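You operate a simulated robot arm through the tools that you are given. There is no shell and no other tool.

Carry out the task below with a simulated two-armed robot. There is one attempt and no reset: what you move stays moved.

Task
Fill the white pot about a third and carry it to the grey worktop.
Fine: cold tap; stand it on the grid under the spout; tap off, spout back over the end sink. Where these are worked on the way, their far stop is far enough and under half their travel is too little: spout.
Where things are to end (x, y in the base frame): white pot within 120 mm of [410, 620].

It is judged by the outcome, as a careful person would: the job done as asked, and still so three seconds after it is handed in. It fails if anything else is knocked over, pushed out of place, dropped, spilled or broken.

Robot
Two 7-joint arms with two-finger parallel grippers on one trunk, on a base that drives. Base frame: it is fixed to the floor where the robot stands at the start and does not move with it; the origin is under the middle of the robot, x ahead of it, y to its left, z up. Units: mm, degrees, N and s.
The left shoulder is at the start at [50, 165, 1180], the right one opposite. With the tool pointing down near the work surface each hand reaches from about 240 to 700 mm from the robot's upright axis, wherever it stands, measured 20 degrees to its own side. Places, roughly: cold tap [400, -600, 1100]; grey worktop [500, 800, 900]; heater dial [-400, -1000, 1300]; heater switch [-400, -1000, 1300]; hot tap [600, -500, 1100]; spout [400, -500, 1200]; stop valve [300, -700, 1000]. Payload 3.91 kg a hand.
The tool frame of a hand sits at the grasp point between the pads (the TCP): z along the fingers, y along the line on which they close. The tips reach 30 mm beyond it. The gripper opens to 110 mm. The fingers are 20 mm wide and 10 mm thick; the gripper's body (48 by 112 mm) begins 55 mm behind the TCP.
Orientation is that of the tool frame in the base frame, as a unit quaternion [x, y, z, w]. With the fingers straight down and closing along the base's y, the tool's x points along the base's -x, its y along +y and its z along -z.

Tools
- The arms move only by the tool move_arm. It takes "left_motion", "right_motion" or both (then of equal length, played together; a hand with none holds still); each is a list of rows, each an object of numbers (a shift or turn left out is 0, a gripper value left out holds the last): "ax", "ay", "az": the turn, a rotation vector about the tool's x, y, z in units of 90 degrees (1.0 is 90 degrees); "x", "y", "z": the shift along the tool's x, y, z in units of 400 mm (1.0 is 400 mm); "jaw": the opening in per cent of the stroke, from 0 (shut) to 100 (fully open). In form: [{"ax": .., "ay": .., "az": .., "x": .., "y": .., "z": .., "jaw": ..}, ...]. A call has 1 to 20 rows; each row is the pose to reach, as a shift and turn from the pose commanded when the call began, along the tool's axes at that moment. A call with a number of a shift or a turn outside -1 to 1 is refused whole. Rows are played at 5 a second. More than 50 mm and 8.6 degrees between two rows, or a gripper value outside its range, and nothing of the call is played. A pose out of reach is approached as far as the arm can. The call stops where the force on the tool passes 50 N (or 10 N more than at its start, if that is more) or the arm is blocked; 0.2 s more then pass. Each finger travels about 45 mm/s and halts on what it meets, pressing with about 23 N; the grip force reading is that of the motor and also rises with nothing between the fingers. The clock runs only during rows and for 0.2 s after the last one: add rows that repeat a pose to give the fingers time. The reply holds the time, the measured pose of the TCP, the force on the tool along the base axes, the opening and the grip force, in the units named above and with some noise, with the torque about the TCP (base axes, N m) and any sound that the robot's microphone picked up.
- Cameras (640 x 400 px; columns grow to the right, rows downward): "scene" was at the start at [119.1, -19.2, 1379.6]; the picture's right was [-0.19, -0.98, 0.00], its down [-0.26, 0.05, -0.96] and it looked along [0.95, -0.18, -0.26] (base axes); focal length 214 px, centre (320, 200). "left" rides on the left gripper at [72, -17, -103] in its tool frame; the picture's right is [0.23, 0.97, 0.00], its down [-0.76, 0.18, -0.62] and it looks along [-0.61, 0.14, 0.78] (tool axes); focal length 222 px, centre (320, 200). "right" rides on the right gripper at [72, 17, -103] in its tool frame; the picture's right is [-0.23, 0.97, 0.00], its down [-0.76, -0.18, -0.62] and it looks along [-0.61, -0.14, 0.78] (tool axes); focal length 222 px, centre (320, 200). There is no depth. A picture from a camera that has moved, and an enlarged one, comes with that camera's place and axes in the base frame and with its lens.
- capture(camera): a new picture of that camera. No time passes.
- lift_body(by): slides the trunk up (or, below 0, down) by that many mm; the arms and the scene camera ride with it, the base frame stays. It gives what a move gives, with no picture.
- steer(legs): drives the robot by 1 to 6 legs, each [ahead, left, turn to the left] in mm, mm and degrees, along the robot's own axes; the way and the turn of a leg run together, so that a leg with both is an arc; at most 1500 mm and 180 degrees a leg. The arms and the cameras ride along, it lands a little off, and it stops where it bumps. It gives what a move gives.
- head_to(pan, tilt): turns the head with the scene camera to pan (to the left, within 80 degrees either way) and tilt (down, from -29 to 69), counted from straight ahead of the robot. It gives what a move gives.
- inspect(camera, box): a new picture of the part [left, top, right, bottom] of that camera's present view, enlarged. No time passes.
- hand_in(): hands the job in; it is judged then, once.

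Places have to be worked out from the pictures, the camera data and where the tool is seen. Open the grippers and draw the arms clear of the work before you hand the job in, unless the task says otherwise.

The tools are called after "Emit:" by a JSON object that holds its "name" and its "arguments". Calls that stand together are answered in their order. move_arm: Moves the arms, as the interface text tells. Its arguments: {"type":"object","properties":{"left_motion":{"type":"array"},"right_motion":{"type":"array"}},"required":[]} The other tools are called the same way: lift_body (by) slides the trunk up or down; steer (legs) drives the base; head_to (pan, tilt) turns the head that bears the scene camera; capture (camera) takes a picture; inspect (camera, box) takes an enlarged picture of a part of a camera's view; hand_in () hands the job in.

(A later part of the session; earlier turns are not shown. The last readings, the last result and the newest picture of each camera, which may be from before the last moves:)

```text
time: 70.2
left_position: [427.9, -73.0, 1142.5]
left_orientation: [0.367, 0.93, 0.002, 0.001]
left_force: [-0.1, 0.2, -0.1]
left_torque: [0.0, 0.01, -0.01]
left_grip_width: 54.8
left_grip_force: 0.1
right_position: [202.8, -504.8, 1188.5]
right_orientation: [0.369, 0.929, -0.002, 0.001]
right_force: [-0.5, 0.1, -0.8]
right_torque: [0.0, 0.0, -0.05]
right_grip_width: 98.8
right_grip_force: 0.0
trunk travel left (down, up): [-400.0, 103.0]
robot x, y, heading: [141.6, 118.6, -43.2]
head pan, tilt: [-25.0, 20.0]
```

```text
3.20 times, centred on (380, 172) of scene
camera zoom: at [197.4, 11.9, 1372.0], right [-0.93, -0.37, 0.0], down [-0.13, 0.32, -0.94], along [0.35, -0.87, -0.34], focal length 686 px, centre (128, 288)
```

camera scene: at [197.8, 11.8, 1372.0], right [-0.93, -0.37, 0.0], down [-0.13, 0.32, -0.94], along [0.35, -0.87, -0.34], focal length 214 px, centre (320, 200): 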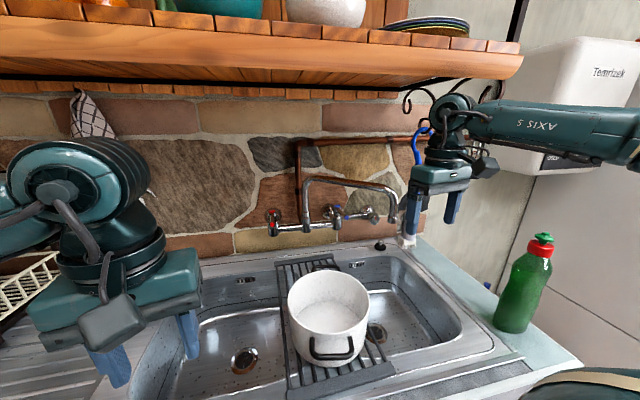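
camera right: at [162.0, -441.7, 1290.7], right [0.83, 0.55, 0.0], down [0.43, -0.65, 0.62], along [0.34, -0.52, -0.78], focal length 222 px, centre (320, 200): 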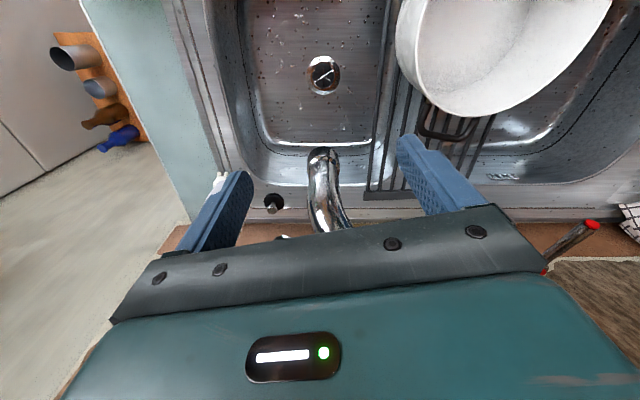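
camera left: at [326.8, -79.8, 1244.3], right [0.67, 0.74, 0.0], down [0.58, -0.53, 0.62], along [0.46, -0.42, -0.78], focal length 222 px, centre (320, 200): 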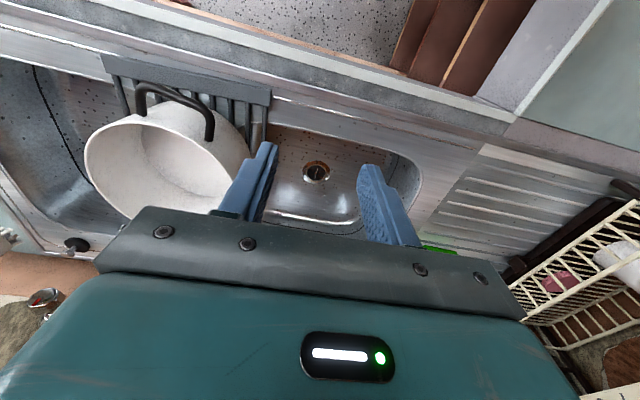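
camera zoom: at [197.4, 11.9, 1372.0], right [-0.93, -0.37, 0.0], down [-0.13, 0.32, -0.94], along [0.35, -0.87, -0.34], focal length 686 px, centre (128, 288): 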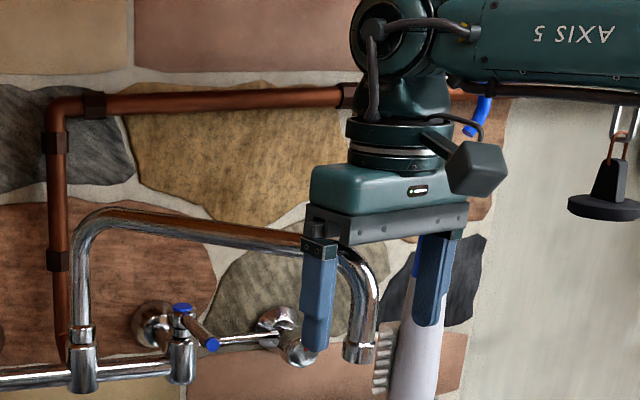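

The down-pipe sits midway between the fingers. I narrow the jaw to 45 % and swing the spout left along its arc, first half.

Emit:
{"name": "move_arm", "arguments": {"right_motion": [{"jaw": 45}, {"jaw": 45}, {"jaw": 45}, {"x": 0.022, "y": 0.052}, {"x": 0.044, "y": 0.1035}, {"x": 0.061, "y": 0.154}, {"x": 0.076, "y": 0.204}, {"x": 0.085, "y": 0.256}, {"x": 0.0915, "y": 0.308}, {"x": 0.0915, "y": 0.308}]}}

Emit:
{"name": "capture", "arguments": {"camera": "right"}}

Emit:
{"name": "capture", "arguments": {"camera": "scene"}}

```text
time: 72.5
left_position: [427.9, -73.3, 1141.9]
left_orientation: [0.369, 0.93, 0.001, 0.001]
left_force: [0.0, -0.4, 0.4]
left_torque: [0.0, 0.0, 0.02]
left_grip_width: 55.0
left_grip_force: 0.1
right_position: [261.4, -390.2, 1189.1]
right_orientation: [0.369, 0.929, -0.001, -0.001]
right_force: [-0.4, 0.6, -0.4]
right_torque: [-0.02, -0.01, 0.02]
right_grip_width: 49.5
right_grip_force: 0.0
trunk travel left (down, up): [-400.0, 103.0]
robot x, y, heading: [146.0, 121.7, -43.2]
head pan, tilt: [-25.0, 20.0]
```

```text
taken
camera right: at [220.2, -327.5, 1290.0], right [0.83, 0.55, 0.0], down [0.43, -0.65, 0.62], along [0.34, -0.52, -0.78], focal length 222 px, centre (320, 200)
```

right: 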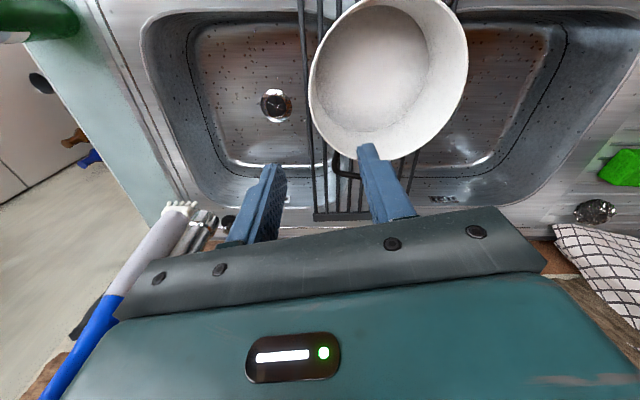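

```text
taken
camera scene: at [197.5, 11.6, 1372.0], right [-0.93, -0.37, 0.0], down [-0.13, 0.32, -0.94], along [0.35, -0.87, -0.34], focal length 214 px, centre (320, 200)
```

scene: 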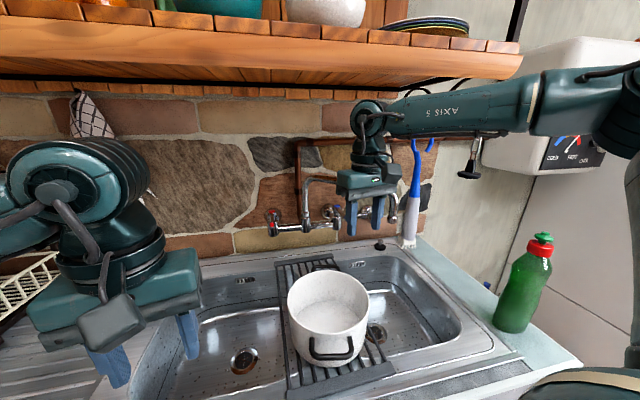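

The nozzle no longer shows between the fingers; I zoom to see whether the spout followed.

Emit:
{"name": "inspect", "arguments": {"camera": "right", "box": [120, 130, 360, 280]}}

Emit:
{"name": "inspect", "arguments": {"camera": "scene", "box": [250, 130, 450, 255]}}

```text
2.67 times, centred on (240, 205) of right
camera zoom: at [220.2, -327.5, 1290.0], right [0.83, 0.55, 0.0], down [0.43, -0.65, 0.62], along [0.34, -0.52, -0.78], focal length 592 px, centre (533, 187)
```

zoom: 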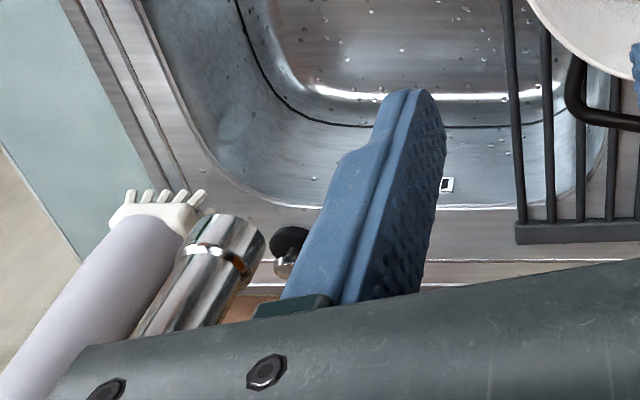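

```text
3.20 times, centred on (350, 192) of scene
camera zoom: at [197.5, 11.6, 1372.0], right [-0.93, -0.37, 0.0], down [-0.13, 0.32, -0.94], along [0.35, -0.87, -0.34], focal length 686 px, centre (224, 224)
```

zoom: 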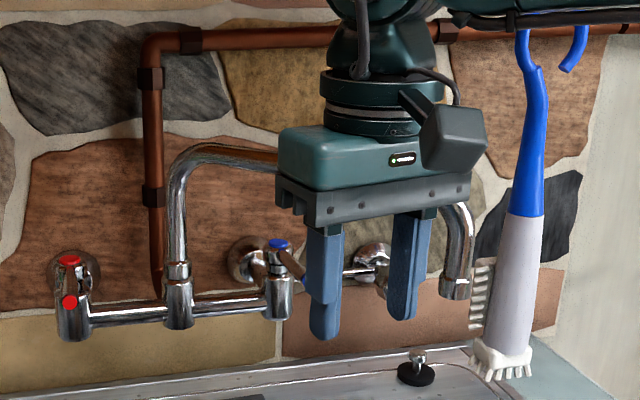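

The hand passed in front of the nozzle without catching it (the pipe lies slightly deeper). I go back around, open, and insert about 30 mm deeper so the fingers straddle the horizontal pipe too.

Emit:
{"name": "move_arm", "arguments": {"right_motion": [{"x": 0.0915, "y": -0.0325, "jaw": 90}, {"x": 0.1415, "y": -0.1325}, {"x": 0.1415, "y": -0.245}, {"x": 0.1165, "y": -0.3}, {"x": 0.0165, "y": -0.3}, {"x": -0.0835, "y": -0.3}, {"x": -0.1335, "y": -0.29}, {"x": -0.171, "y": -0.27}, {"x": -0.171, "y": -0.27}]}}

Emit:
{"name": "capture", "arguments": {"camera": "right"}}

Emit:
{"name": "inspect", "arguments": {"camera": "scene", "box": [280, 110, 480, 235]}}

```text
time: 74.5
left_position: [428.5, -72.5, 1141.2]
left_orientation: [0.368, 0.93, 0.001, 0.002]
left_force: [-0.2, 0.0, 0.4]
left_torque: [-0.06, 0.02, -0.02]
left_grip_width: 54.9
left_grip_force: 0.0
right_position: [237.1, -516.3, 1188.4]
right_orientation: [0.369, 0.929, -0.001, 0.0]
right_force: [0.2, -0.3, -0.1]
right_torque: [-0.01, 0.03, 0.03]
right_grip_width: 99.1
right_grip_force: 0.2
trunk travel left (down, up): [-400.0, 103.0]
robot x, y, heading: [142.0, 118.0, -43.3]
head pan, tilt: [-25.0, 20.0]
```

```text
taken
camera right: at [195.1, -452.9, 1291.3], right [0.83, 0.55, 0.0], down [0.43, -0.65, 0.62], along [0.34, -0.52, -0.78], focal length 222 px, centre (320, 200)
```

right: 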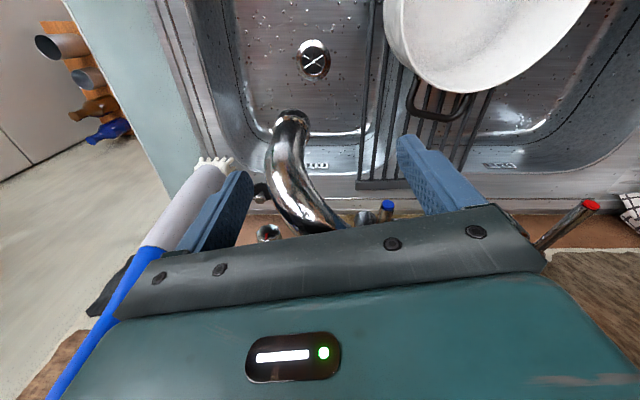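

```text
3.20 times, centred on (380, 172) of scene
camera zoom: at [197.4, 11.8, 1372.0], right [-0.93, -0.37, 0.0], down [-0.13, 0.32, -0.94], along [0.35, -0.87, -0.34], focal length 686 px, centre (128, 288)
```

zoom: 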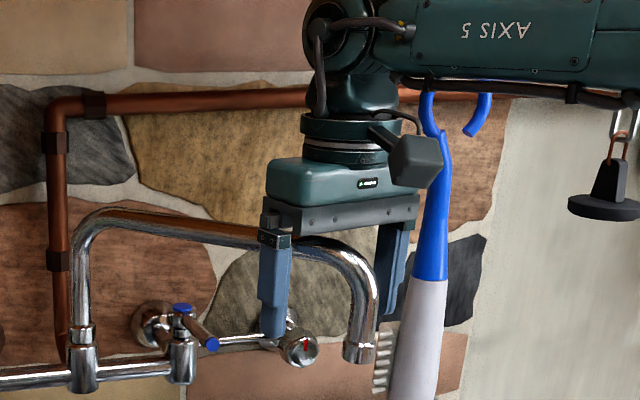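

Now the pipe is clearly between the fingers. I narrow the jaw to 60 % and swing along the arc again, half-way first.

Emit:
{"name": "move_arm", "arguments": {"right_motion": [{"jaw": 60}, {"jaw": 60}, {"x": 0.023, "y": 0.044}, {"x": 0.046, "y": 0.0875}, {"x": 0.062, "y": 0.136}, {"x": 0.078, "y": 0.185}, {"x": 0.085, "y": 0.236}, {"x": 0.0925, "y": 0.287}]}}

Emit:
{"name": "capture", "arguments": {"camera": "right"}}

Emit:
{"name": "inspect", "arguments": {"camera": "scene", "box": [250, 130, 450, 255]}}

```text
time: 76.2
left_position: [428.5, -73.2, 1140.9]
left_orientation: [0.368, 0.93, 0.001, 0.0]
left_force: [-0.6, 0.1, 0.4]
left_torque: [-0.02, -0.02, -0.04]
left_grip_width: 55.3
left_grip_force: 0.1
right_position: [290.2, -404.6, 1187.9]
right_orientation: [0.37, 0.929, -0.001, 0.001]
right_force: [-0.5, -1.2, 0.0]
right_torque: [0.01, 0.02, 0.02]
right_grip_width: 66.1
right_grip_force: 0.1
trunk travel left (down, up): [-400.0, 103.0]
robot x, y, heading: [140.3, 117.3, -43.3]
head pan, tilt: [-25.0, 20.0]
```

```text
taken
camera right: at [247.5, -342.6, 1291.0], right [0.83, 0.55, 0.0], down [0.43, -0.65, 0.62], along [0.34, -0.52, -0.78], focal length 222 px, centre (320, 200)
```

right: 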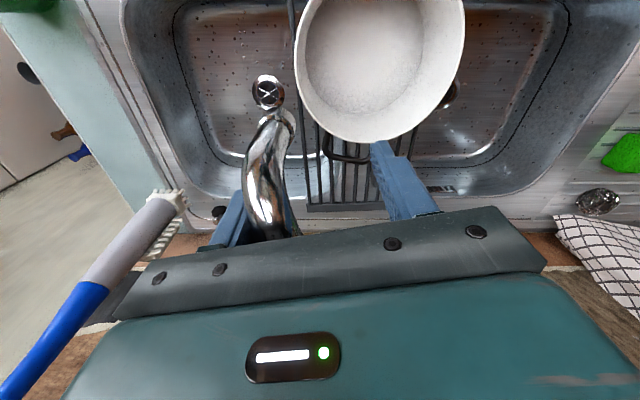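

```text
3.20 times, centred on (350, 192) of scene
camera zoom: at [197.9, 12.1, 1372.0], right [-0.93, -0.37, 0.0], down [-0.13, 0.32, -0.94], along [0.35, -0.87, -0.34], focal length 686 px, centre (224, 224)
```

zoom: 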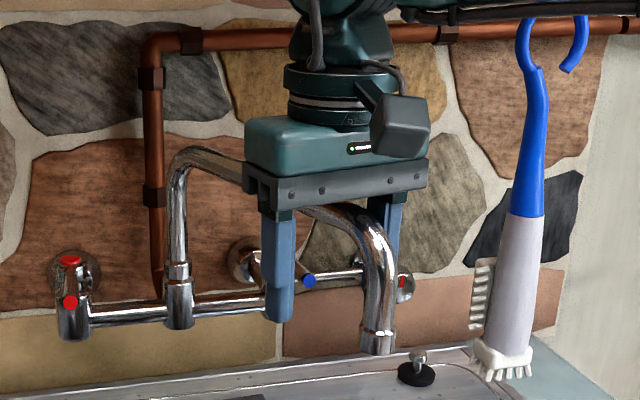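

The spout follows (nozzle now near (254,-397)). I continue the arc until the nozzle is straight out, watching for the stop.

Emit:
{"name": "move_arm", "arguments": {"right_motion": [{"x": -0.001, "y": 0.051}, {"x": -0.003, "y": 0.103}, {"x": -0.011, "y": 0.143}, {"x": -0.019, "y": 0.1835}]}}

Emit:
{"name": "capture", "arguments": {"camera": "right"}}

Emit:
{"name": "inspect", "arguments": {"camera": "scene", "box": [250, 130, 450, 255]}}

```text
time: 77.2
left_position: [428.8, -72.3, 1141.5]
left_orientation: [0.368, 0.93, 0.001, 0.0]
left_force: [-0.5, -0.3, 0.2]
left_torque: [0.0, -0.03, -0.01]
left_grip_width: 55.1
left_grip_force: 0.1
right_position: [346.0, -357.0, 1189.2]
right_orientation: [0.369, 0.93, -0.002, 0.001]
right_force: [0.0, -0.4, 0.4]
right_torque: [-0.01, -0.03, -0.01]
right_grip_width: 65.9
right_grip_force: 0.1
trunk travel left (down, up): [-400.0, 103.0]
robot x, y, heading: [144.4, 121.8, -43.2]
head pan, tilt: [-25.0, 20.0]
```

```text
taken
camera right: at [304.5, -294.9, 1291.1], right [0.83, 0.55, 0.0], down [0.43, -0.65, 0.62], along [0.34, -0.52, -0.78], focal length 222 px, centre (320, 200)
```

right: 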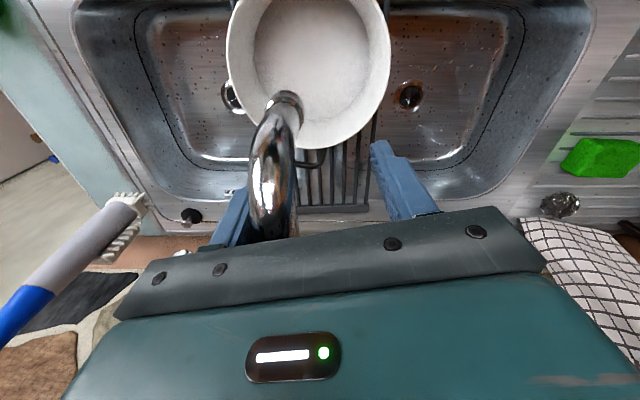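

```text
3.20 times, centred on (350, 192) of scene
camera zoom: at [198.0, 11.7, 1372.0], right [-0.93, -0.37, 0.0], down [-0.13, 0.32, -0.94], along [0.35, -0.87, -0.34], focal length 686 px, centre (224, 224)
```

zoom: 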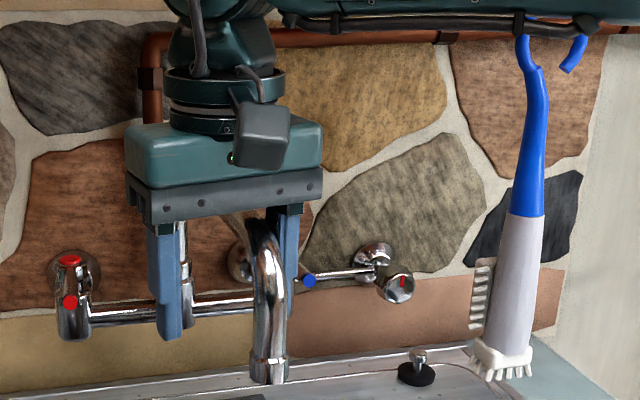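

Nozzle is at about (308,-338), 10 mm from the pot's centre. I push gently a little further to feel whether the far stop is here.

Emit:
{"name": "move_arm", "arguments": {"right_motion": [{"x": -0.006, "y": 0.02}, {"x": -0.012, "y": 0.04}]}}

Emit:
{"name": "capture", "arguments": {"camera": "right"}}

```text
time: 77.8
left_position: [429.3, -73.4, 1141.7]
left_orientation: [0.368, 0.93, 0.001, 0.0]
left_force: [-0.3, -0.6, 0.0]
left_torque: [-0.02, 0.0, 0.02]
left_grip_width: 54.7
left_grip_force: 0.0
right_position: [360.8, -349.1, 1188.9]
right_orientation: [0.369, 0.929, -0.001, 0.0]
right_force: [0.4, 0.8, -0.7]
right_torque: [0.01, -0.02, -0.01]
right_grip_width: 66.1
right_grip_force: 0.1
trunk travel left (down, up): [-400.0, 103.0]
robot x, y, heading: [144.2, 118.7, -43.1]
head pan, tilt: [-25.0, 20.0]
```

```text
taken
camera right: at [318.3, -286.2, 1290.9], right [0.83, 0.55, 0.0], down [0.43, -0.65, 0.62], along [0.34, -0.52, -0.78], focal length 222 px, centre (320, 200)
```

right: 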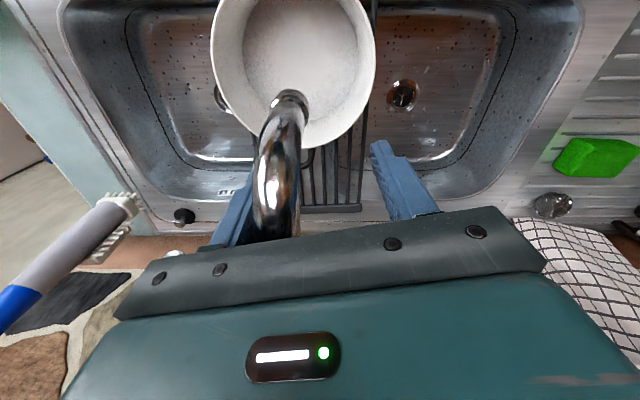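

No stop yet; the nozzle is 8 mm from the pot's centre. I push a few degrees more to see whether the stop is near, staying well inside the rim.

Emit:
{"name": "move_arm", "arguments": {"right_motion": [{"x": -0.007, "y": 0.019}, {"x": -0.014, "y": 0.038}, {"x": -0.014, "y": 0.038}]}}

Emit:
{"name": "capture", "arguments": {"camera": "right"}}

```text
time: 78.7
left_position: [429.2, -73.7, 1141.9]
left_orientation: [0.369, 0.929, 0.001, 0.0]
left_force: [-0.9, -0.4, -0.3]
left_torque: [-0.03, 0.0, -0.02]
left_grip_width: 55.5
left_grip_force: 0.0
right_position: [374.6, -341.9, 1187.6]
right_orientation: [0.369, 0.929, -0.001, 0.001]
right_force: [-0.3, -0.3, 0.5]
right_torque: [-0.03, 0.0, -0.02]
right_grip_width: 66.0
right_grip_force: 0.1
trunk travel left (down, up): [-400.0, 103.0]
robot x, y, heading: [144.9, 118.7, -43.2]
head pan, tilt: [-25.0, 20.0]
```

```text
taken
camera right: at [332.7, -278.9, 1290.4], right [0.83, 0.55, 0.0], down [0.43, -0.65, 0.62], along [0.34, -0.52, -0.78], focal length 222 px, centre (320, 200)
```

right: 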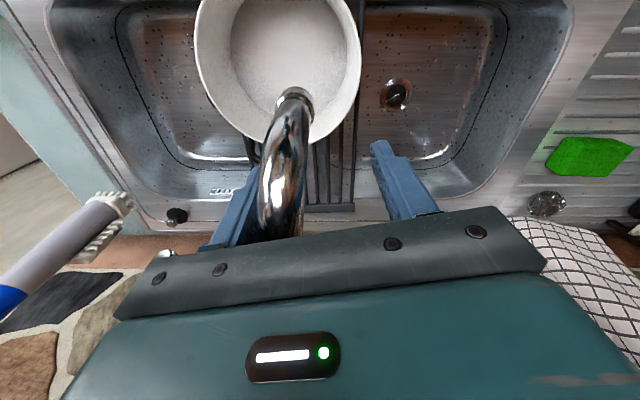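

Nozzle now about (340,-318), 31 mm off the pot's centre but well inside the rim, swung about 50°. I free the right hand from the pipe without dragging it and retreat along the pipe.

Emit:
{"name": "move_arm", "arguments": {"right_motion": [{"y": -0.035}, {"x": 0.07, "y": -0.012}, {"x": 0.14, "y": 0.012}, {"x": 0.2125, "y": 0.037}, {"x": 0.3, "y": 0.05}, {"x": 0.38, "y": 0.0, "z": -0.05}, {"x": 0.38, "y": -0.1, "z": -0.08}]}}

Emit:
{"name": "head_to", "arguments": {"pan": -20, "tilt": 25}}

Emit:
{"name": "capture", "arguments": {"camera": "scene"}}

Emit:
{"name": "inspect", "arguments": {"camera": "scene", "box": [260, 140, 420, 240]}}

Emit:
{"name": "capture", "arguments": {"camera": "right"}}

```text
time: 80.2
left_position: [428.5, -73.6, 1141.8]
left_orientation: [0.369, 0.929, 0.002, 0.001]
left_force: [-0.5, 0.6, -0.7]
left_torque: [0.01, 0.01, 0.0]
left_grip_width: 55.1
left_grip_force: 0.0
right_position: [237.1, -267.9, 1218.7]
right_orientation: [0.369, 0.929, 0.0, 0.0]
right_force: [0.1, -0.3, -0.3]
right_torque: [0.0, -0.04, 0.0]
right_grip_width: 66.1
right_grip_force: 0.1
trunk travel left (down, up): [-400.0, 103.0]
robot x, y, heading: [145.4, 121.4, -43.4]
head pan, tilt: [-25.0, 20.0]
```

```text
time: 80.9
left_position: [428.0, -74.3, 1140.6]
left_orientation: [0.368, 0.93, 0.001, 0.0]
left_force: [0.5, -0.1, -0.2]
left_torque: [-0.01, -0.01, 0.0]
left_grip_width: 55.0
left_grip_force: 0.0
right_position: [238.5, -267.0, 1219.6]
right_orientation: [0.369, 0.93, -0.001, 0.0]
right_force: [-0.5, 0.0, -0.7]
right_torque: [0.02, -0.01, 0.05]
right_grip_width: 66.0
right_grip_force: 0.0
trunk travel left (down, up): [-400.0, 103.0]
robot x, y, heading: [146.0, 119.0, -43.4]
head pan, tilt: [-20.0, 25.0]
```

```text
taken
camera scene: at [204.6, 16.0, 1364.0], right [-0.89, -0.45, 0.0], down [-0.19, 0.38, -0.91], along [0.41, -0.81, -0.42], focal length 214 px, centre (320, 200)
```

scene: 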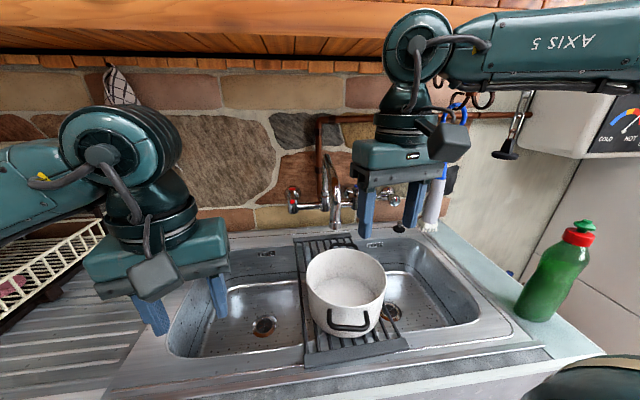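

```text
4.00 times, centred on (340, 190) of scene
camera zoom: at [204.6, 16.0, 1364.0], right [-0.89, -0.45, 0.0], down [-0.19, 0.38, -0.91], along [0.41, -0.81, -0.42], focal length 858 px, centre (240, 240)
```

zoom: 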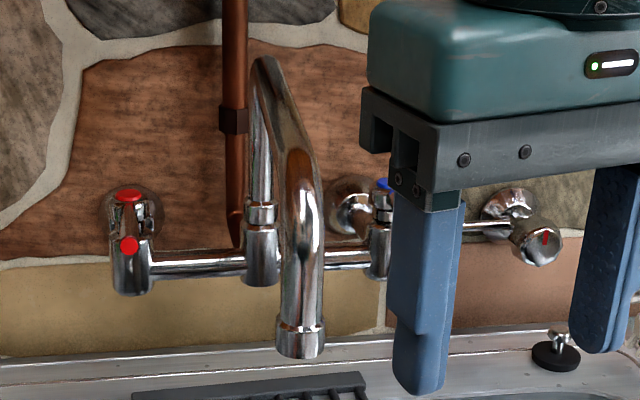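

```text
taken
camera right: at [196.4, -204.2, 1321.5], right [0.83, 0.55, 0.0], down [0.43, -0.65, 0.62], along [0.34, -0.52, -0.78], focal length 222 px, centre (320, 200)
```

right: 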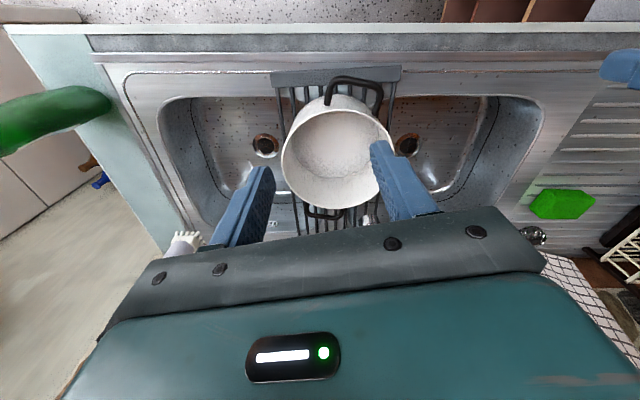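

The spout stays over the pot. I turn back 12° to face the wall and then pitch the right hand forward while extending it to the right of the spout towards the cold tap.

Emit:
{"name": "steer", "arguments": {"legs": [[0, 0, -12]]}}

Emit:
{"name": "move_arm", "arguments": {"right_motion": [{"x": -0.046, "y": -0.01, "z": 0.022, "ay": -0.09}, {"x": -0.091, "y": -0.019, "z": 0.043, "ay": -0.18}, {"x": -0.137, "y": -0.029, "z": 0.065, "ay": -0.27}, {"x": -0.183, "y": -0.039, "z": 0.086, "ay": -0.36}, {"x": -0.228, "y": -0.048, "z": 0.108, "ay": -0.45}, {"x": -0.274, "y": -0.058, "z": 0.129, "ay": -0.54}, {"x": -0.319, "y": -0.068, "z": 0.151, "ay": -0.62}, {"x": -0.365, "y": -0.0775, "z": 0.1725, "ay": -0.7}, {"x": -0.365, "y": -0.0775, "z": 0.1725, "ay": -0.7}]}}

Emit:
{"name": "head_to", "arguments": {"pan": -12, "tilt": 20}}

Emit:
{"name": "capture", "arguments": {"camera": "scene"}}

Emit:
{"name": "capture", "arguments": {"camera": "right"}}

```text
time: 82.1
left_position: [381.3, -128.4, 1142.4]
left_orientation: [0.464, 0.886, 0.001, 0.001]
left_force: [-0.9, -0.2, -1.2]
left_torque: [0.03, -0.02, 0.01]
left_grip_width: 55.1
left_grip_force: 0.1
right_position: [154.7, -277.4, 1218.8]
right_orientation: [0.464, 0.886, -0.001, 0.001]
right_force: [0.5, -0.7, 0.0]
right_torque: [0.0, -0.02, 0.01]
right_grip_width: 66.3
right_grip_force: 0.0
trunk travel left (down, up): [-400.0, 103.0]
robot x, y, heading: [145.2, 118.0, -55.3]
head pan, tilt: [-20.0, 25.0]
```

```text
time: 84.1
left_position: [381.8, -128.7, 1141.4]
left_orientation: [0.464, 0.886, 0.002, 0.001]
left_force: [0.2, -1.2, -0.3]
left_torque: [0.02, 0.01, 0.02]
left_grip_width: 55.2
left_grip_force: 0.1
right_position: [213.3, -415.6, 1149.6]
right_orientation: [0.396, 0.755, -0.244, 0.463]
right_force: [0.2, 0.0, 1.2]
right_torque: [0.0, 0.0, -0.03]
right_grip_width: 65.9
right_grip_force: 0.0
trunk travel left (down, up): [-400.0, 103.0]
robot x, y, heading: [143.4, 118.3, -55.1]
head pan, tilt: [-20.0, 25.0]
```

```text
time: 84.8
left_position: [381.7, -128.5, 1141.8]
left_orientation: [0.464, 0.886, 0.002, 0.001]
left_force: [0.3, -0.1, 0.2]
left_torque: [0.01, 0.0, 0.03]
left_grip_width: 54.8
left_grip_force: 0.2
right_position: [213.3, -415.9, 1151.7]
right_orientation: [0.396, 0.755, -0.244, 0.463]
right_force: [0.6, -0.1, 0.5]
right_torque: [0.01, 0.02, 0.03]
right_grip_width: 65.9
right_grip_force: 0.1
trunk travel left (down, up): [-400.0, 103.0]
robot x, y, heading: [144.5, 118.2, -55.3]
head pan, tilt: [-12.0, 20.0]
```

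```text
taken
camera scene: at [194.2, 8.2, 1372.0], right [-0.92, -0.38, 0.0], down [-0.13, 0.32, -0.94], along [0.36, -0.87, -0.34], focal length 214 px, centre (320, 200)
```

scene: 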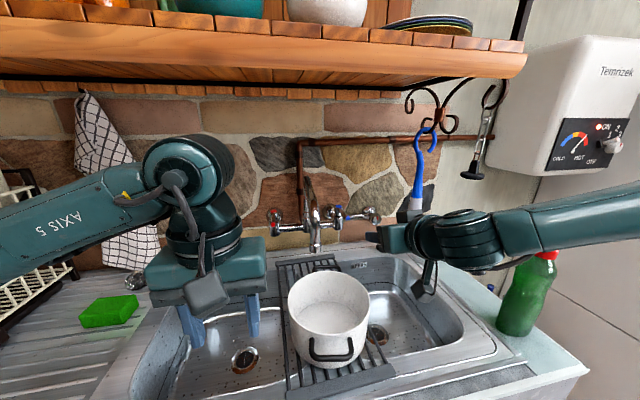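

```text
taken
camera right: at [154.9, -302.9, 1132.1], right [0.86, 0.47, 0.2], down [-0.26, 0.07, 0.96], along [0.43, -0.88, 0.19], focal length 222 px, centre (320, 200)
```

right: 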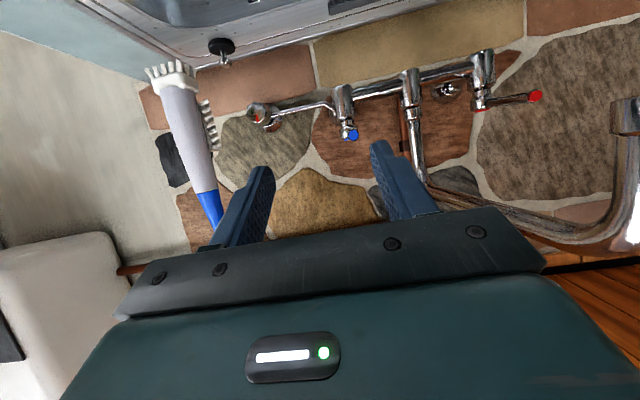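

The right wrist camera now looks straight at the taps (upside down). I zoom in on the cold lever and the stop valve.

Emit:
{"name": "inspect", "arguments": {"camera": "right", "box": [230, 40, 390, 140]}}

Emit:
{"name": "inspect", "arguments": {"camera": "right", "box": [390, 30, 550, 130]}}

Emit:
{"name": "inspect", "arguments": {"camera": "scene", "box": [260, 160, 420, 260]}}

```text
4.00 times, centred on (310, 90) of right
camera zoom: at [154.9, -302.9, 1132.1], right [0.86, 0.47, 0.2], down [-0.26, 0.07, 0.96], along [0.43, -0.88, 0.19], focal length 888 px, centre (360, 640)
```

zoom: 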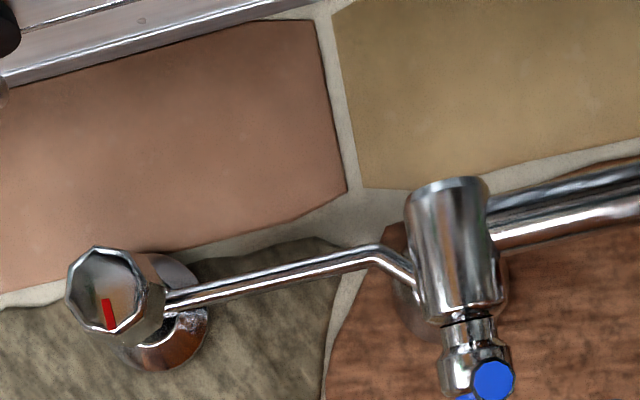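

```text
4.00 times, centred on (470, 80) of right
camera zoom: at [154.9, -302.9, 1132.1], right [0.86, 0.47, 0.2], down [-0.26, 0.07, 0.96], along [0.43, -0.88, 0.19], focal length 888 px, centre (-280, 680)
```

zoom: 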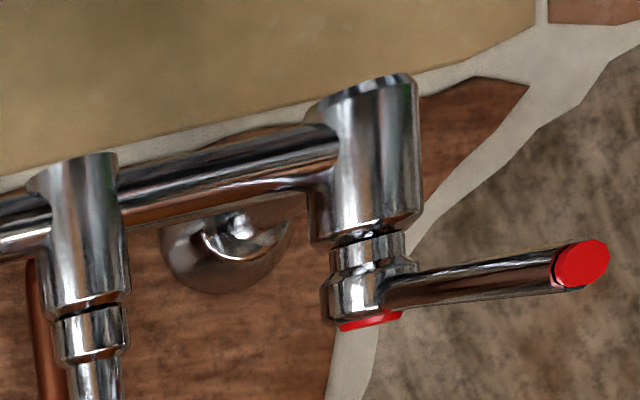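

```text
4.00 times, centred on (340, 210) of scene
camera zoom: at [194.2, 8.2, 1372.0], right [-0.92, -0.38, 0.0], down [-0.13, 0.32, -0.94], along [0.36, -0.87, -0.34], focal length 858 px, centre (240, 160)
```

zoom: 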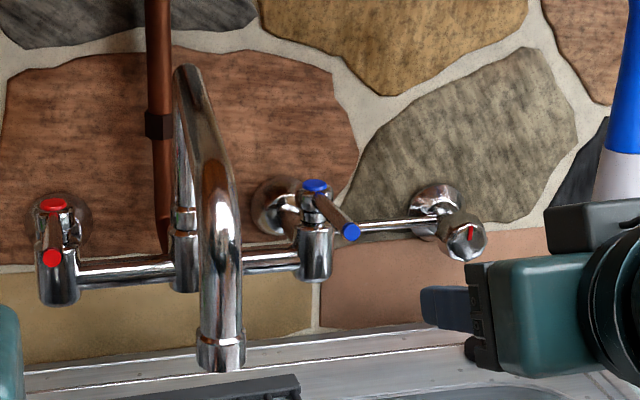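

The cold lever is about 94 mm long, pointing straight out with its tip at (335,-539,1115); hot is likewise, so both seem off. I align laterally and advance the open right hand part way, then check clearances.

Emit:
{"name": "move_arm", "arguments": {"right_motion": [{"x": -0.02, "y": 0.0725, "z": 0.05}, {"x": -0.045, "y": 0.0725, "z": 0.14}, {"x": -0.07, "y": 0.0725, "z": 0.23}, {"x": -0.07, "y": 0.0725, "z": 0.23}]}}

Emit:
{"name": "capture", "arguments": {"camera": "right"}}

Emit:
{"name": "capture", "arguments": {"camera": "scene"}}

```text
time: 85.8
left_position: [381.8, -129.5, 1142.0]
left_orientation: [0.464, 0.886, 0.001, 0.001]
left_force: [-0.2, -0.7, 0.3]
left_torque: [0.01, 0.03, -0.02]
left_grip_width: 55.1
left_grip_force: 0.0
right_position: [289.6, -478.4, 1134.5]
right_orientation: [0.395, 0.755, -0.244, 0.463]
right_force: [1.0, -0.4, -0.5]
right_torque: [0.01, 0.0, 0.02]
right_grip_width: 66.5
right_grip_force: 0.0
trunk travel left (down, up): [-400.0, 103.0]
robot x, y, heading: [145.5, 117.3, -55.4]
head pan, tilt: [-12.0, 20.0]
```

```text
taken
camera right: at [231.6, -365.0, 1115.2], right [0.86, 0.47, 0.2], down [-0.26, 0.07, 0.96], along [0.44, -0.88, 0.19], focal length 222 px, centre (320, 200)
```

right: 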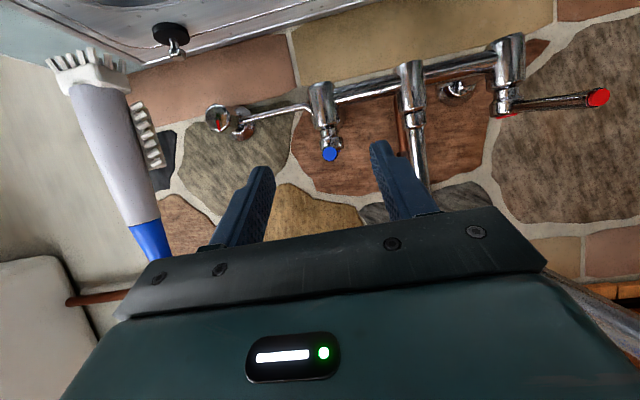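

```text
taken
camera scene: at [193.8, 8.5, 1372.1], right [-0.92, -0.38, 0.0], down [-0.13, 0.32, -0.94], along [0.36, -0.87, -0.34], focal length 214 px, centre (320, 200)
```

scene: 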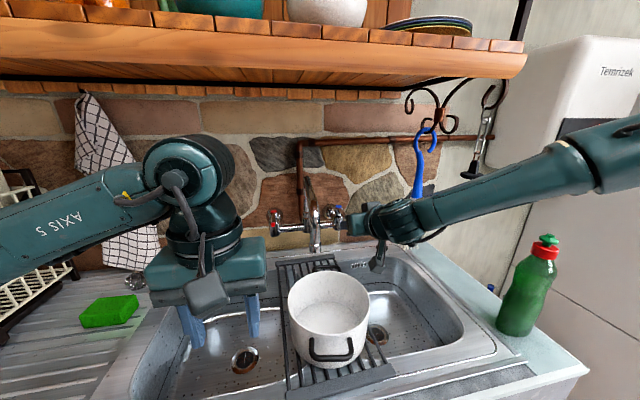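

The forearm passes clear above the bottle. I advance the remaining 80 mm so the lever end is between the fingers.

Emit:
{"name": "move_arm", "arguments": {"right_motion": [{"x": -0.016, "y": 0.004, "z": 0.07}, {"x": -0.032, "y": 0.004, "z": 0.14}, {"x": -0.0485, "y": 0.004, "z": 0.205}, {"x": -0.0485, "y": 0.004, "z": 0.205}]}}

Emit:
{"name": "capture", "arguments": {"camera": "right"}}

Emit:
{"name": "inspect", "arguments": {"camera": "scene", "box": [260, 160, 420, 260]}}

```text
time: 86.8
left_position: [380.5, -129.7, 1141.0]
left_orientation: [0.464, 0.886, 0.001, 0.002]
left_force: [0.5, -0.7, -0.1]
left_torque: [-0.01, -0.02, 0.03]
left_grip_width: 55.1
left_grip_force: 0.0
right_position: [335.5, -543.6, 1113.7]
right_orientation: [0.396, 0.755, -0.244, 0.463]
right_force: [-0.4, 0.2, -0.2]
right_torque: [0.0, -0.01, 0.02]
right_grip_width: 65.9
right_grip_force: 0.0
trunk travel left (down, up): [-400.0, 103.0]
robot x, y, heading: [142.5, 121.3, -55.5]
head pan, tilt: [-12.0, 20.0]
```

```text
taken
camera right: at [277.1, -431.2, 1095.1], right [0.86, 0.47, 0.2], down [-0.26, 0.07, 0.96], along [0.44, -0.88, 0.19], focal length 222 px, centre (320, 200)
```

right: 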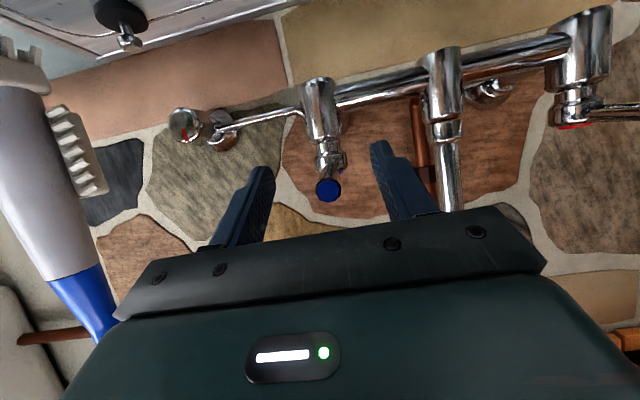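

```text
4.00 times, centred on (340, 210) of scene
camera zoom: at [194.2, 8.6, 1372.1], right [-0.92, -0.38, 0.0], down [-0.13, 0.32, -0.94], along [0.36, -0.87, -0.34], focal length 858 px, centre (240, 160)
```

zoom: 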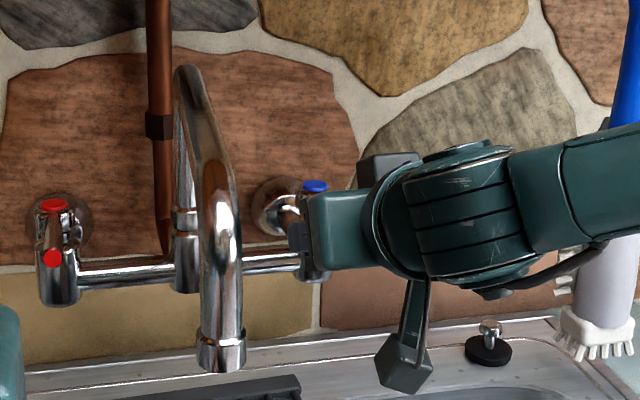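

The lever tip is right at the TCP between the fingers. I go 20 mm deeper and then push the lever to the right (anticlockwise) by some 23°, and look for water.

Emit:
{"name": "move_arm", "arguments": {"right_motion": [{"x": -0.0227, "z": 0.0446}, {"x": -0.0227, "y": -0.035, "z": 0.0446}, {"x": -0.0227, "y": -0.07, "z": 0.0446}, {"x": -0.0227, "y": -0.095, "z": 0.0446}, {"x": -0.0227, "y": -0.12, "z": 0.0446}]}}

Emit:
{"name": "capture", "arguments": {"camera": "right"}}

Emit:
{"name": "capture", "arguments": {"camera": "scene"}}

```text
time: 88.0
left_position: [381.4, -128.0, 1141.8]
left_orientation: [0.463, 0.886, 0.003, 0.001]
left_force: [0.6, 0.4, -0.1]
left_torque: [-0.01, 0.01, -0.02]
left_grip_width: 55.0
left_grip_force: 0.0
right_position: [309.1, -589.1, 1113.7]
right_orientation: [0.396, 0.755, -0.244, 0.462]
right_force: [1.3, 0.4, -0.5]
right_torque: [0.01, 0.01, 0.02]
right_grip_width: 66.6
right_grip_force: 0.3
trunk travel left (down, up): [-400.0, 103.0]
robot x, y, heading: [142.8, 121.8, -55.6]
head pan, tilt: [-12.0, 20.0]
```

```text
taken
camera right: at [250.3, -475.8, 1094.8], right [0.86, 0.47, 0.2], down [-0.26, 0.07, 0.96], along [0.43, -0.88, 0.19], focal length 222 px, centre (320, 200)
```

right: 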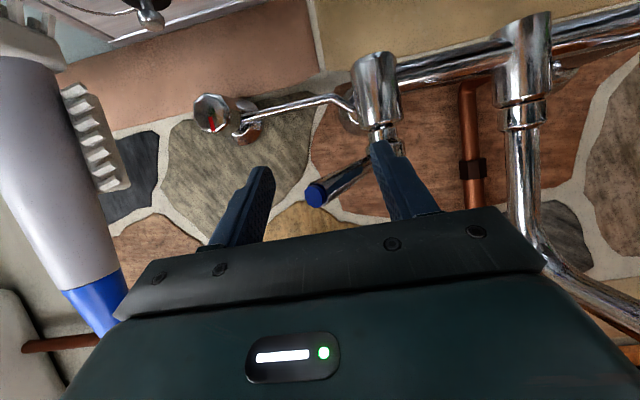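

```text
taken
camera scene: at [194.3, 8.3, 1372.0], right [-0.92, -0.38, 0.0], down [-0.13, 0.32, -0.94], along [0.36, -0.87, -0.34], focal length 214 px, centre (320, 200)
```

scene: 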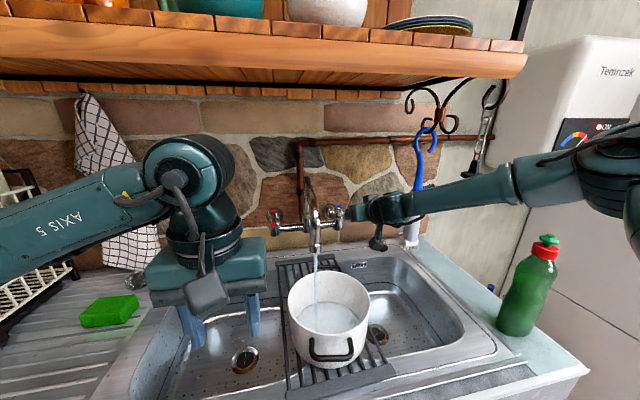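

Water is running into the pot. I zoom to see the level before letting any more time pass.

Emit:
{"name": "inspect", "arguments": {"camera": "scene", "box": [270, 240, 390, 370]}}

```text
3.08 times, centred on (330, 305) of scene
camera zoom: at [194.3, 8.3, 1372.0], right [-0.92, -0.38, 0.0], down [-0.13, 0.32, -0.94], along [0.36, -0.87, -0.34], focal length 660 px, centre (289, -123)
```

zoom: 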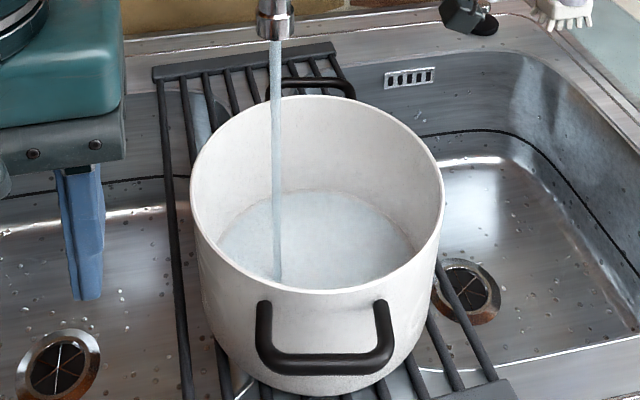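

The pot is just starting to fill (waterline near the bottom; a third should put the back waterline near row 161 of this view). I let 1.5 s pass with the hand held still.

Emit:
{"name": "move_arm", "arguments": {"right_motion": [{"x": 0}, {"x": 0}, {"x": 0}, {"x": 0}, {"x": 0}, {"x": 0}, {"x": 0}]}}

Emit:
{"name": "inspect", "arguments": {"camera": "scene", "box": [270, 240, 390, 370]}}

```text
time: 89.6
left_position: [381.6, -130.0, 1142.1]
left_orientation: [0.464, 0.886, 0.002, 0.002]
left_force: [-0.4, -0.2, -0.7]
left_torque: [0.01, 0.01, 0.0]
left_grip_width: 54.9
left_grip_force: 0.1
right_position: [309.9, -589.3, 1113.2]
right_orientation: [0.396, 0.755, -0.244, 0.462]
right_force: [0.8, -0.7, -0.1]
right_torque: [0.02, 0.01, 0.0]
right_grip_width: 66.0
right_grip_force: 0.1
trunk travel left (down, up): [-400.0, 103.0]
robot x, y, heading: [142.8, 118.9, -55.5]
head pan, tilt: [-12.0, 20.0]
```

```text
3.08 times, centred on (330, 305) of scene
camera zoom: at [194.3, 8.3, 1372.0], right [-0.92, -0.38, 0.0], down [-0.13, 0.32, -0.94], along [0.36, -0.87, -0.34], focal length 660 px, centre (289, -123)
```

zoom: 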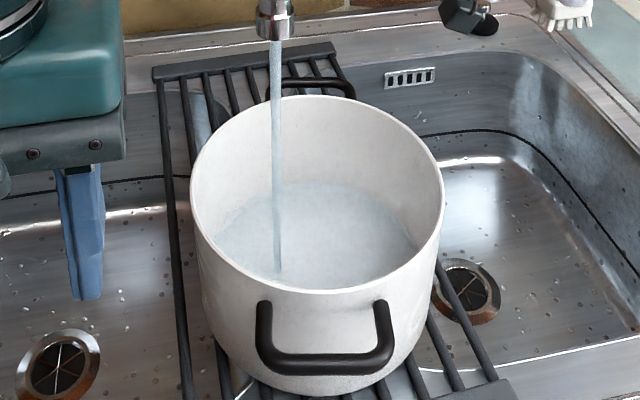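

The waterline rose to about row 182, about 5.5 mm/s. I wait about 2 s more and check.

Emit:
{"name": "move_arm", "arguments": {"right_motion": [{"x": 0}, {"x": 0}, {"x": 0}, {"x": 0}, {"x": 0}, {"x": 0}, {"x": 0}, {"x": 0}, {"x": 0}]}}

Emit:
{"name": "inspect", "arguments": {"camera": "scene", "box": [270, 240, 390, 370]}}

```text
time: 91.6
left_position: [382.3, -128.6, 1141.5]
left_orientation: [0.464, 0.886, 0.002, 0.001]
left_force: [0.4, 0.2, -1.5]
left_torque: [0.01, -0.01, -0.01]
left_grip_width: 55.2
left_grip_force: 0.0
right_position: [308.8, -588.7, 1113.3]
right_orientation: [0.396, 0.754, -0.245, 0.463]
right_force: [-0.3, -0.3, -0.2]
right_torque: [-0.01, 0.0, 0.01]
right_grip_width: 66.0
right_grip_force: 0.1
trunk travel left (down, up): [-400.0, 103.0]
robot x, y, heading: [143.2, 121.1, -55.3]
head pan, tilt: [-12.0, 20.0]
```

```text
3.08 times, centred on (330, 305) of scene
camera zoom: at [194.3, 8.3, 1372.0], right [-0.92, -0.38, 0.0], down [-0.13, 0.32, -0.94], along [0.36, -0.87, -0.34], focal length 660 px, centre (289, -123)
```

zoom: 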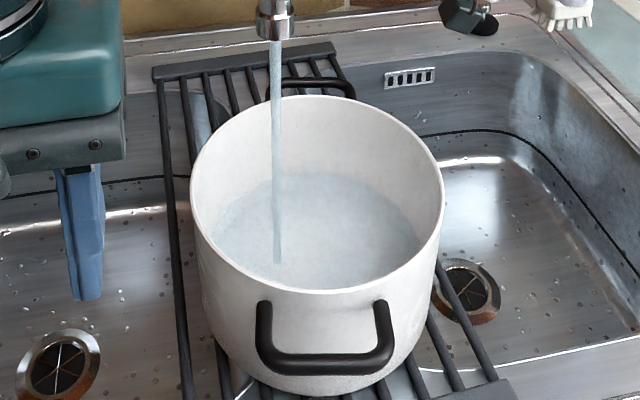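

Row about 172 now; nearly there. I hold 1 s more and then swing the lever back to the straight-out (off) position by moving the hand 75 mm left.

Emit:
{"name": "move_arm", "arguments": {"right_motion": [{"x": 0}, {"x": 0}, {"x": 0}, {"x": 0}, {"x": 0}, {"y": 0.04}, {"y": 0.07}, {"y": 0.1}, {"y": 0.13}, {"y": 0.155}, {"y": 0.175}, {"y": 0.185}]}}

Emit:
{"name": "inspect", "arguments": {"camera": "scene", "box": [270, 240, 390, 370]}}

Emit:
{"name": "capture", "arguments": {"camera": "right"}}

```text
time: 94.2
left_position: [382.1, -127.6, 1142.0]
left_orientation: [0.464, 0.886, 0.001, 0.0]
left_force: [-0.5, -0.1, 0.3]
left_torque: [-0.03, 0.0, 0.0]
left_grip_width: 55.1
left_grip_force: 0.0
right_position: [369.4, -547.0, 1113.2]
right_orientation: [0.397, 0.754, -0.245, 0.462]
right_force: [0.3, -0.1, 0.3]
right_torque: [0.01, 0.0, 0.01]
right_grip_width: 66.0
right_grip_force: 0.4
trunk travel left (down, up): [-400.0, 103.0]
robot x, y, heading: [147.3, 114.5, -55.4]
head pan, tilt: [-12.0, 20.0]
```

```text
3.08 times, centred on (330, 305) of scene
camera zoom: at [194.3, 8.2, 1372.0], right [-0.92, -0.38, 0.0], down [-0.13, 0.32, -0.94], along [0.36, -0.87, -0.34], focal length 660 px, centre (289, -123)
```

zoom: 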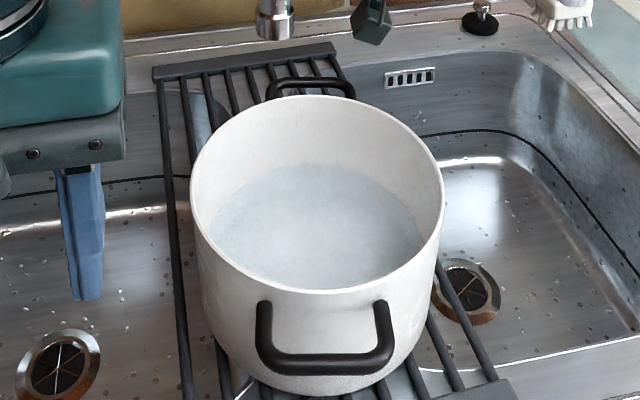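

```text
taken
camera right: at [311.9, -433.5, 1095.0], right [0.86, 0.47, 0.2], down [-0.26, 0.07, 0.96], along [0.43, -0.88, 0.19], focal length 222 px, centre (320, 200)
```

right: 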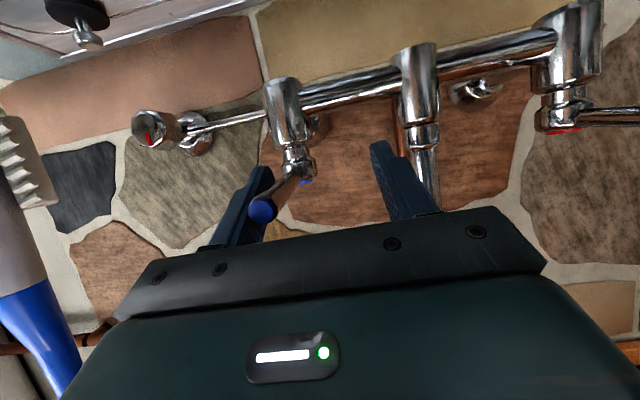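

Water is off and the lever is back straight out; the waterline (row 165) suggests about 28 % of the height, slightly short. I open once more for about a second and close again in one call.

Emit:
{"name": "move_arm", "arguments": {"right_motion": [{"y": -0.06}, {"y": -0.12}, {"y": -0.155}, {"y": -0.1875}, {"y": -0.1875}, {"y": -0.145}, {"y": -0.115}, {"y": -0.085}, {"y": -0.055}, {"y": -0.03}, {"y": -0.01}, {"y": 0.0}]}}

Emit:
{"name": "inspect", "arguments": {"camera": "scene", "box": [270, 240, 390, 370]}}

Emit:
{"name": "capture", "arguments": {"camera": "right"}}

```text
time: 96.8
left_position: [382.3, -128.4, 1142.2]
left_orientation: [0.464, 0.886, 0.001, 0.001]
left_force: [0.7, 0.3, 0.9]
left_torque: [-0.01, 0.02, 0.03]
left_grip_width: 54.8
left_grip_force: 0.0
right_position: [369.4, -545.9, 1113.0]
right_orientation: [0.395, 0.755, -0.244, 0.463]
right_force: [0.4, 0.1, 0.2]
right_torque: [0.0, 0.04, 0.03]
right_grip_width: 66.1
right_grip_force: 0.4
trunk travel left (down, up): [-400.0, 103.0]
robot x, y, heading: [144.5, 121.3, -55.6]
head pan, tilt: [-12.0, 20.0]
```

```text
3.08 times, centred on (330, 305) of scene
camera zoom: at [194.3, 8.2, 1372.0], right [-0.92, -0.38, 0.0], down [-0.13, 0.32, -0.94], along [0.36, -0.87, -0.34], focal length 660 px, centre (289, -123)
```

zoom: 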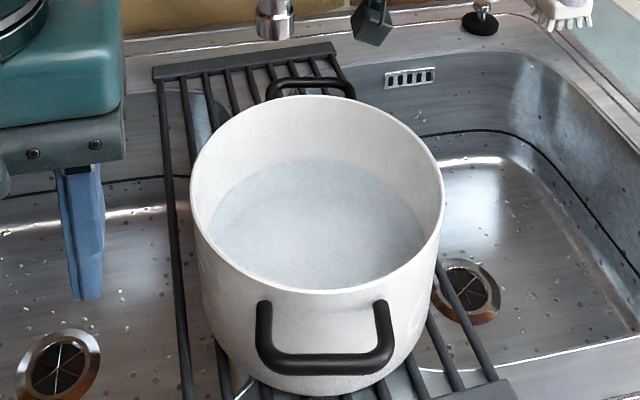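

```text
taken
camera right: at [311.5, -433.5, 1094.5], right [0.86, 0.47, 0.2], down [-0.26, 0.07, 0.96], along [0.44, -0.88, 0.19], focal length 222 px, centre (320, 200)
```

right: 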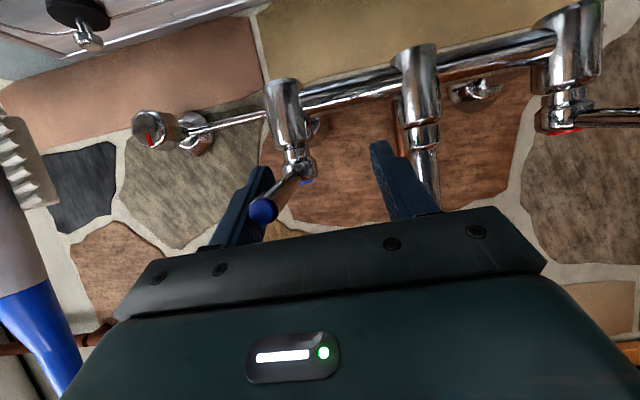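

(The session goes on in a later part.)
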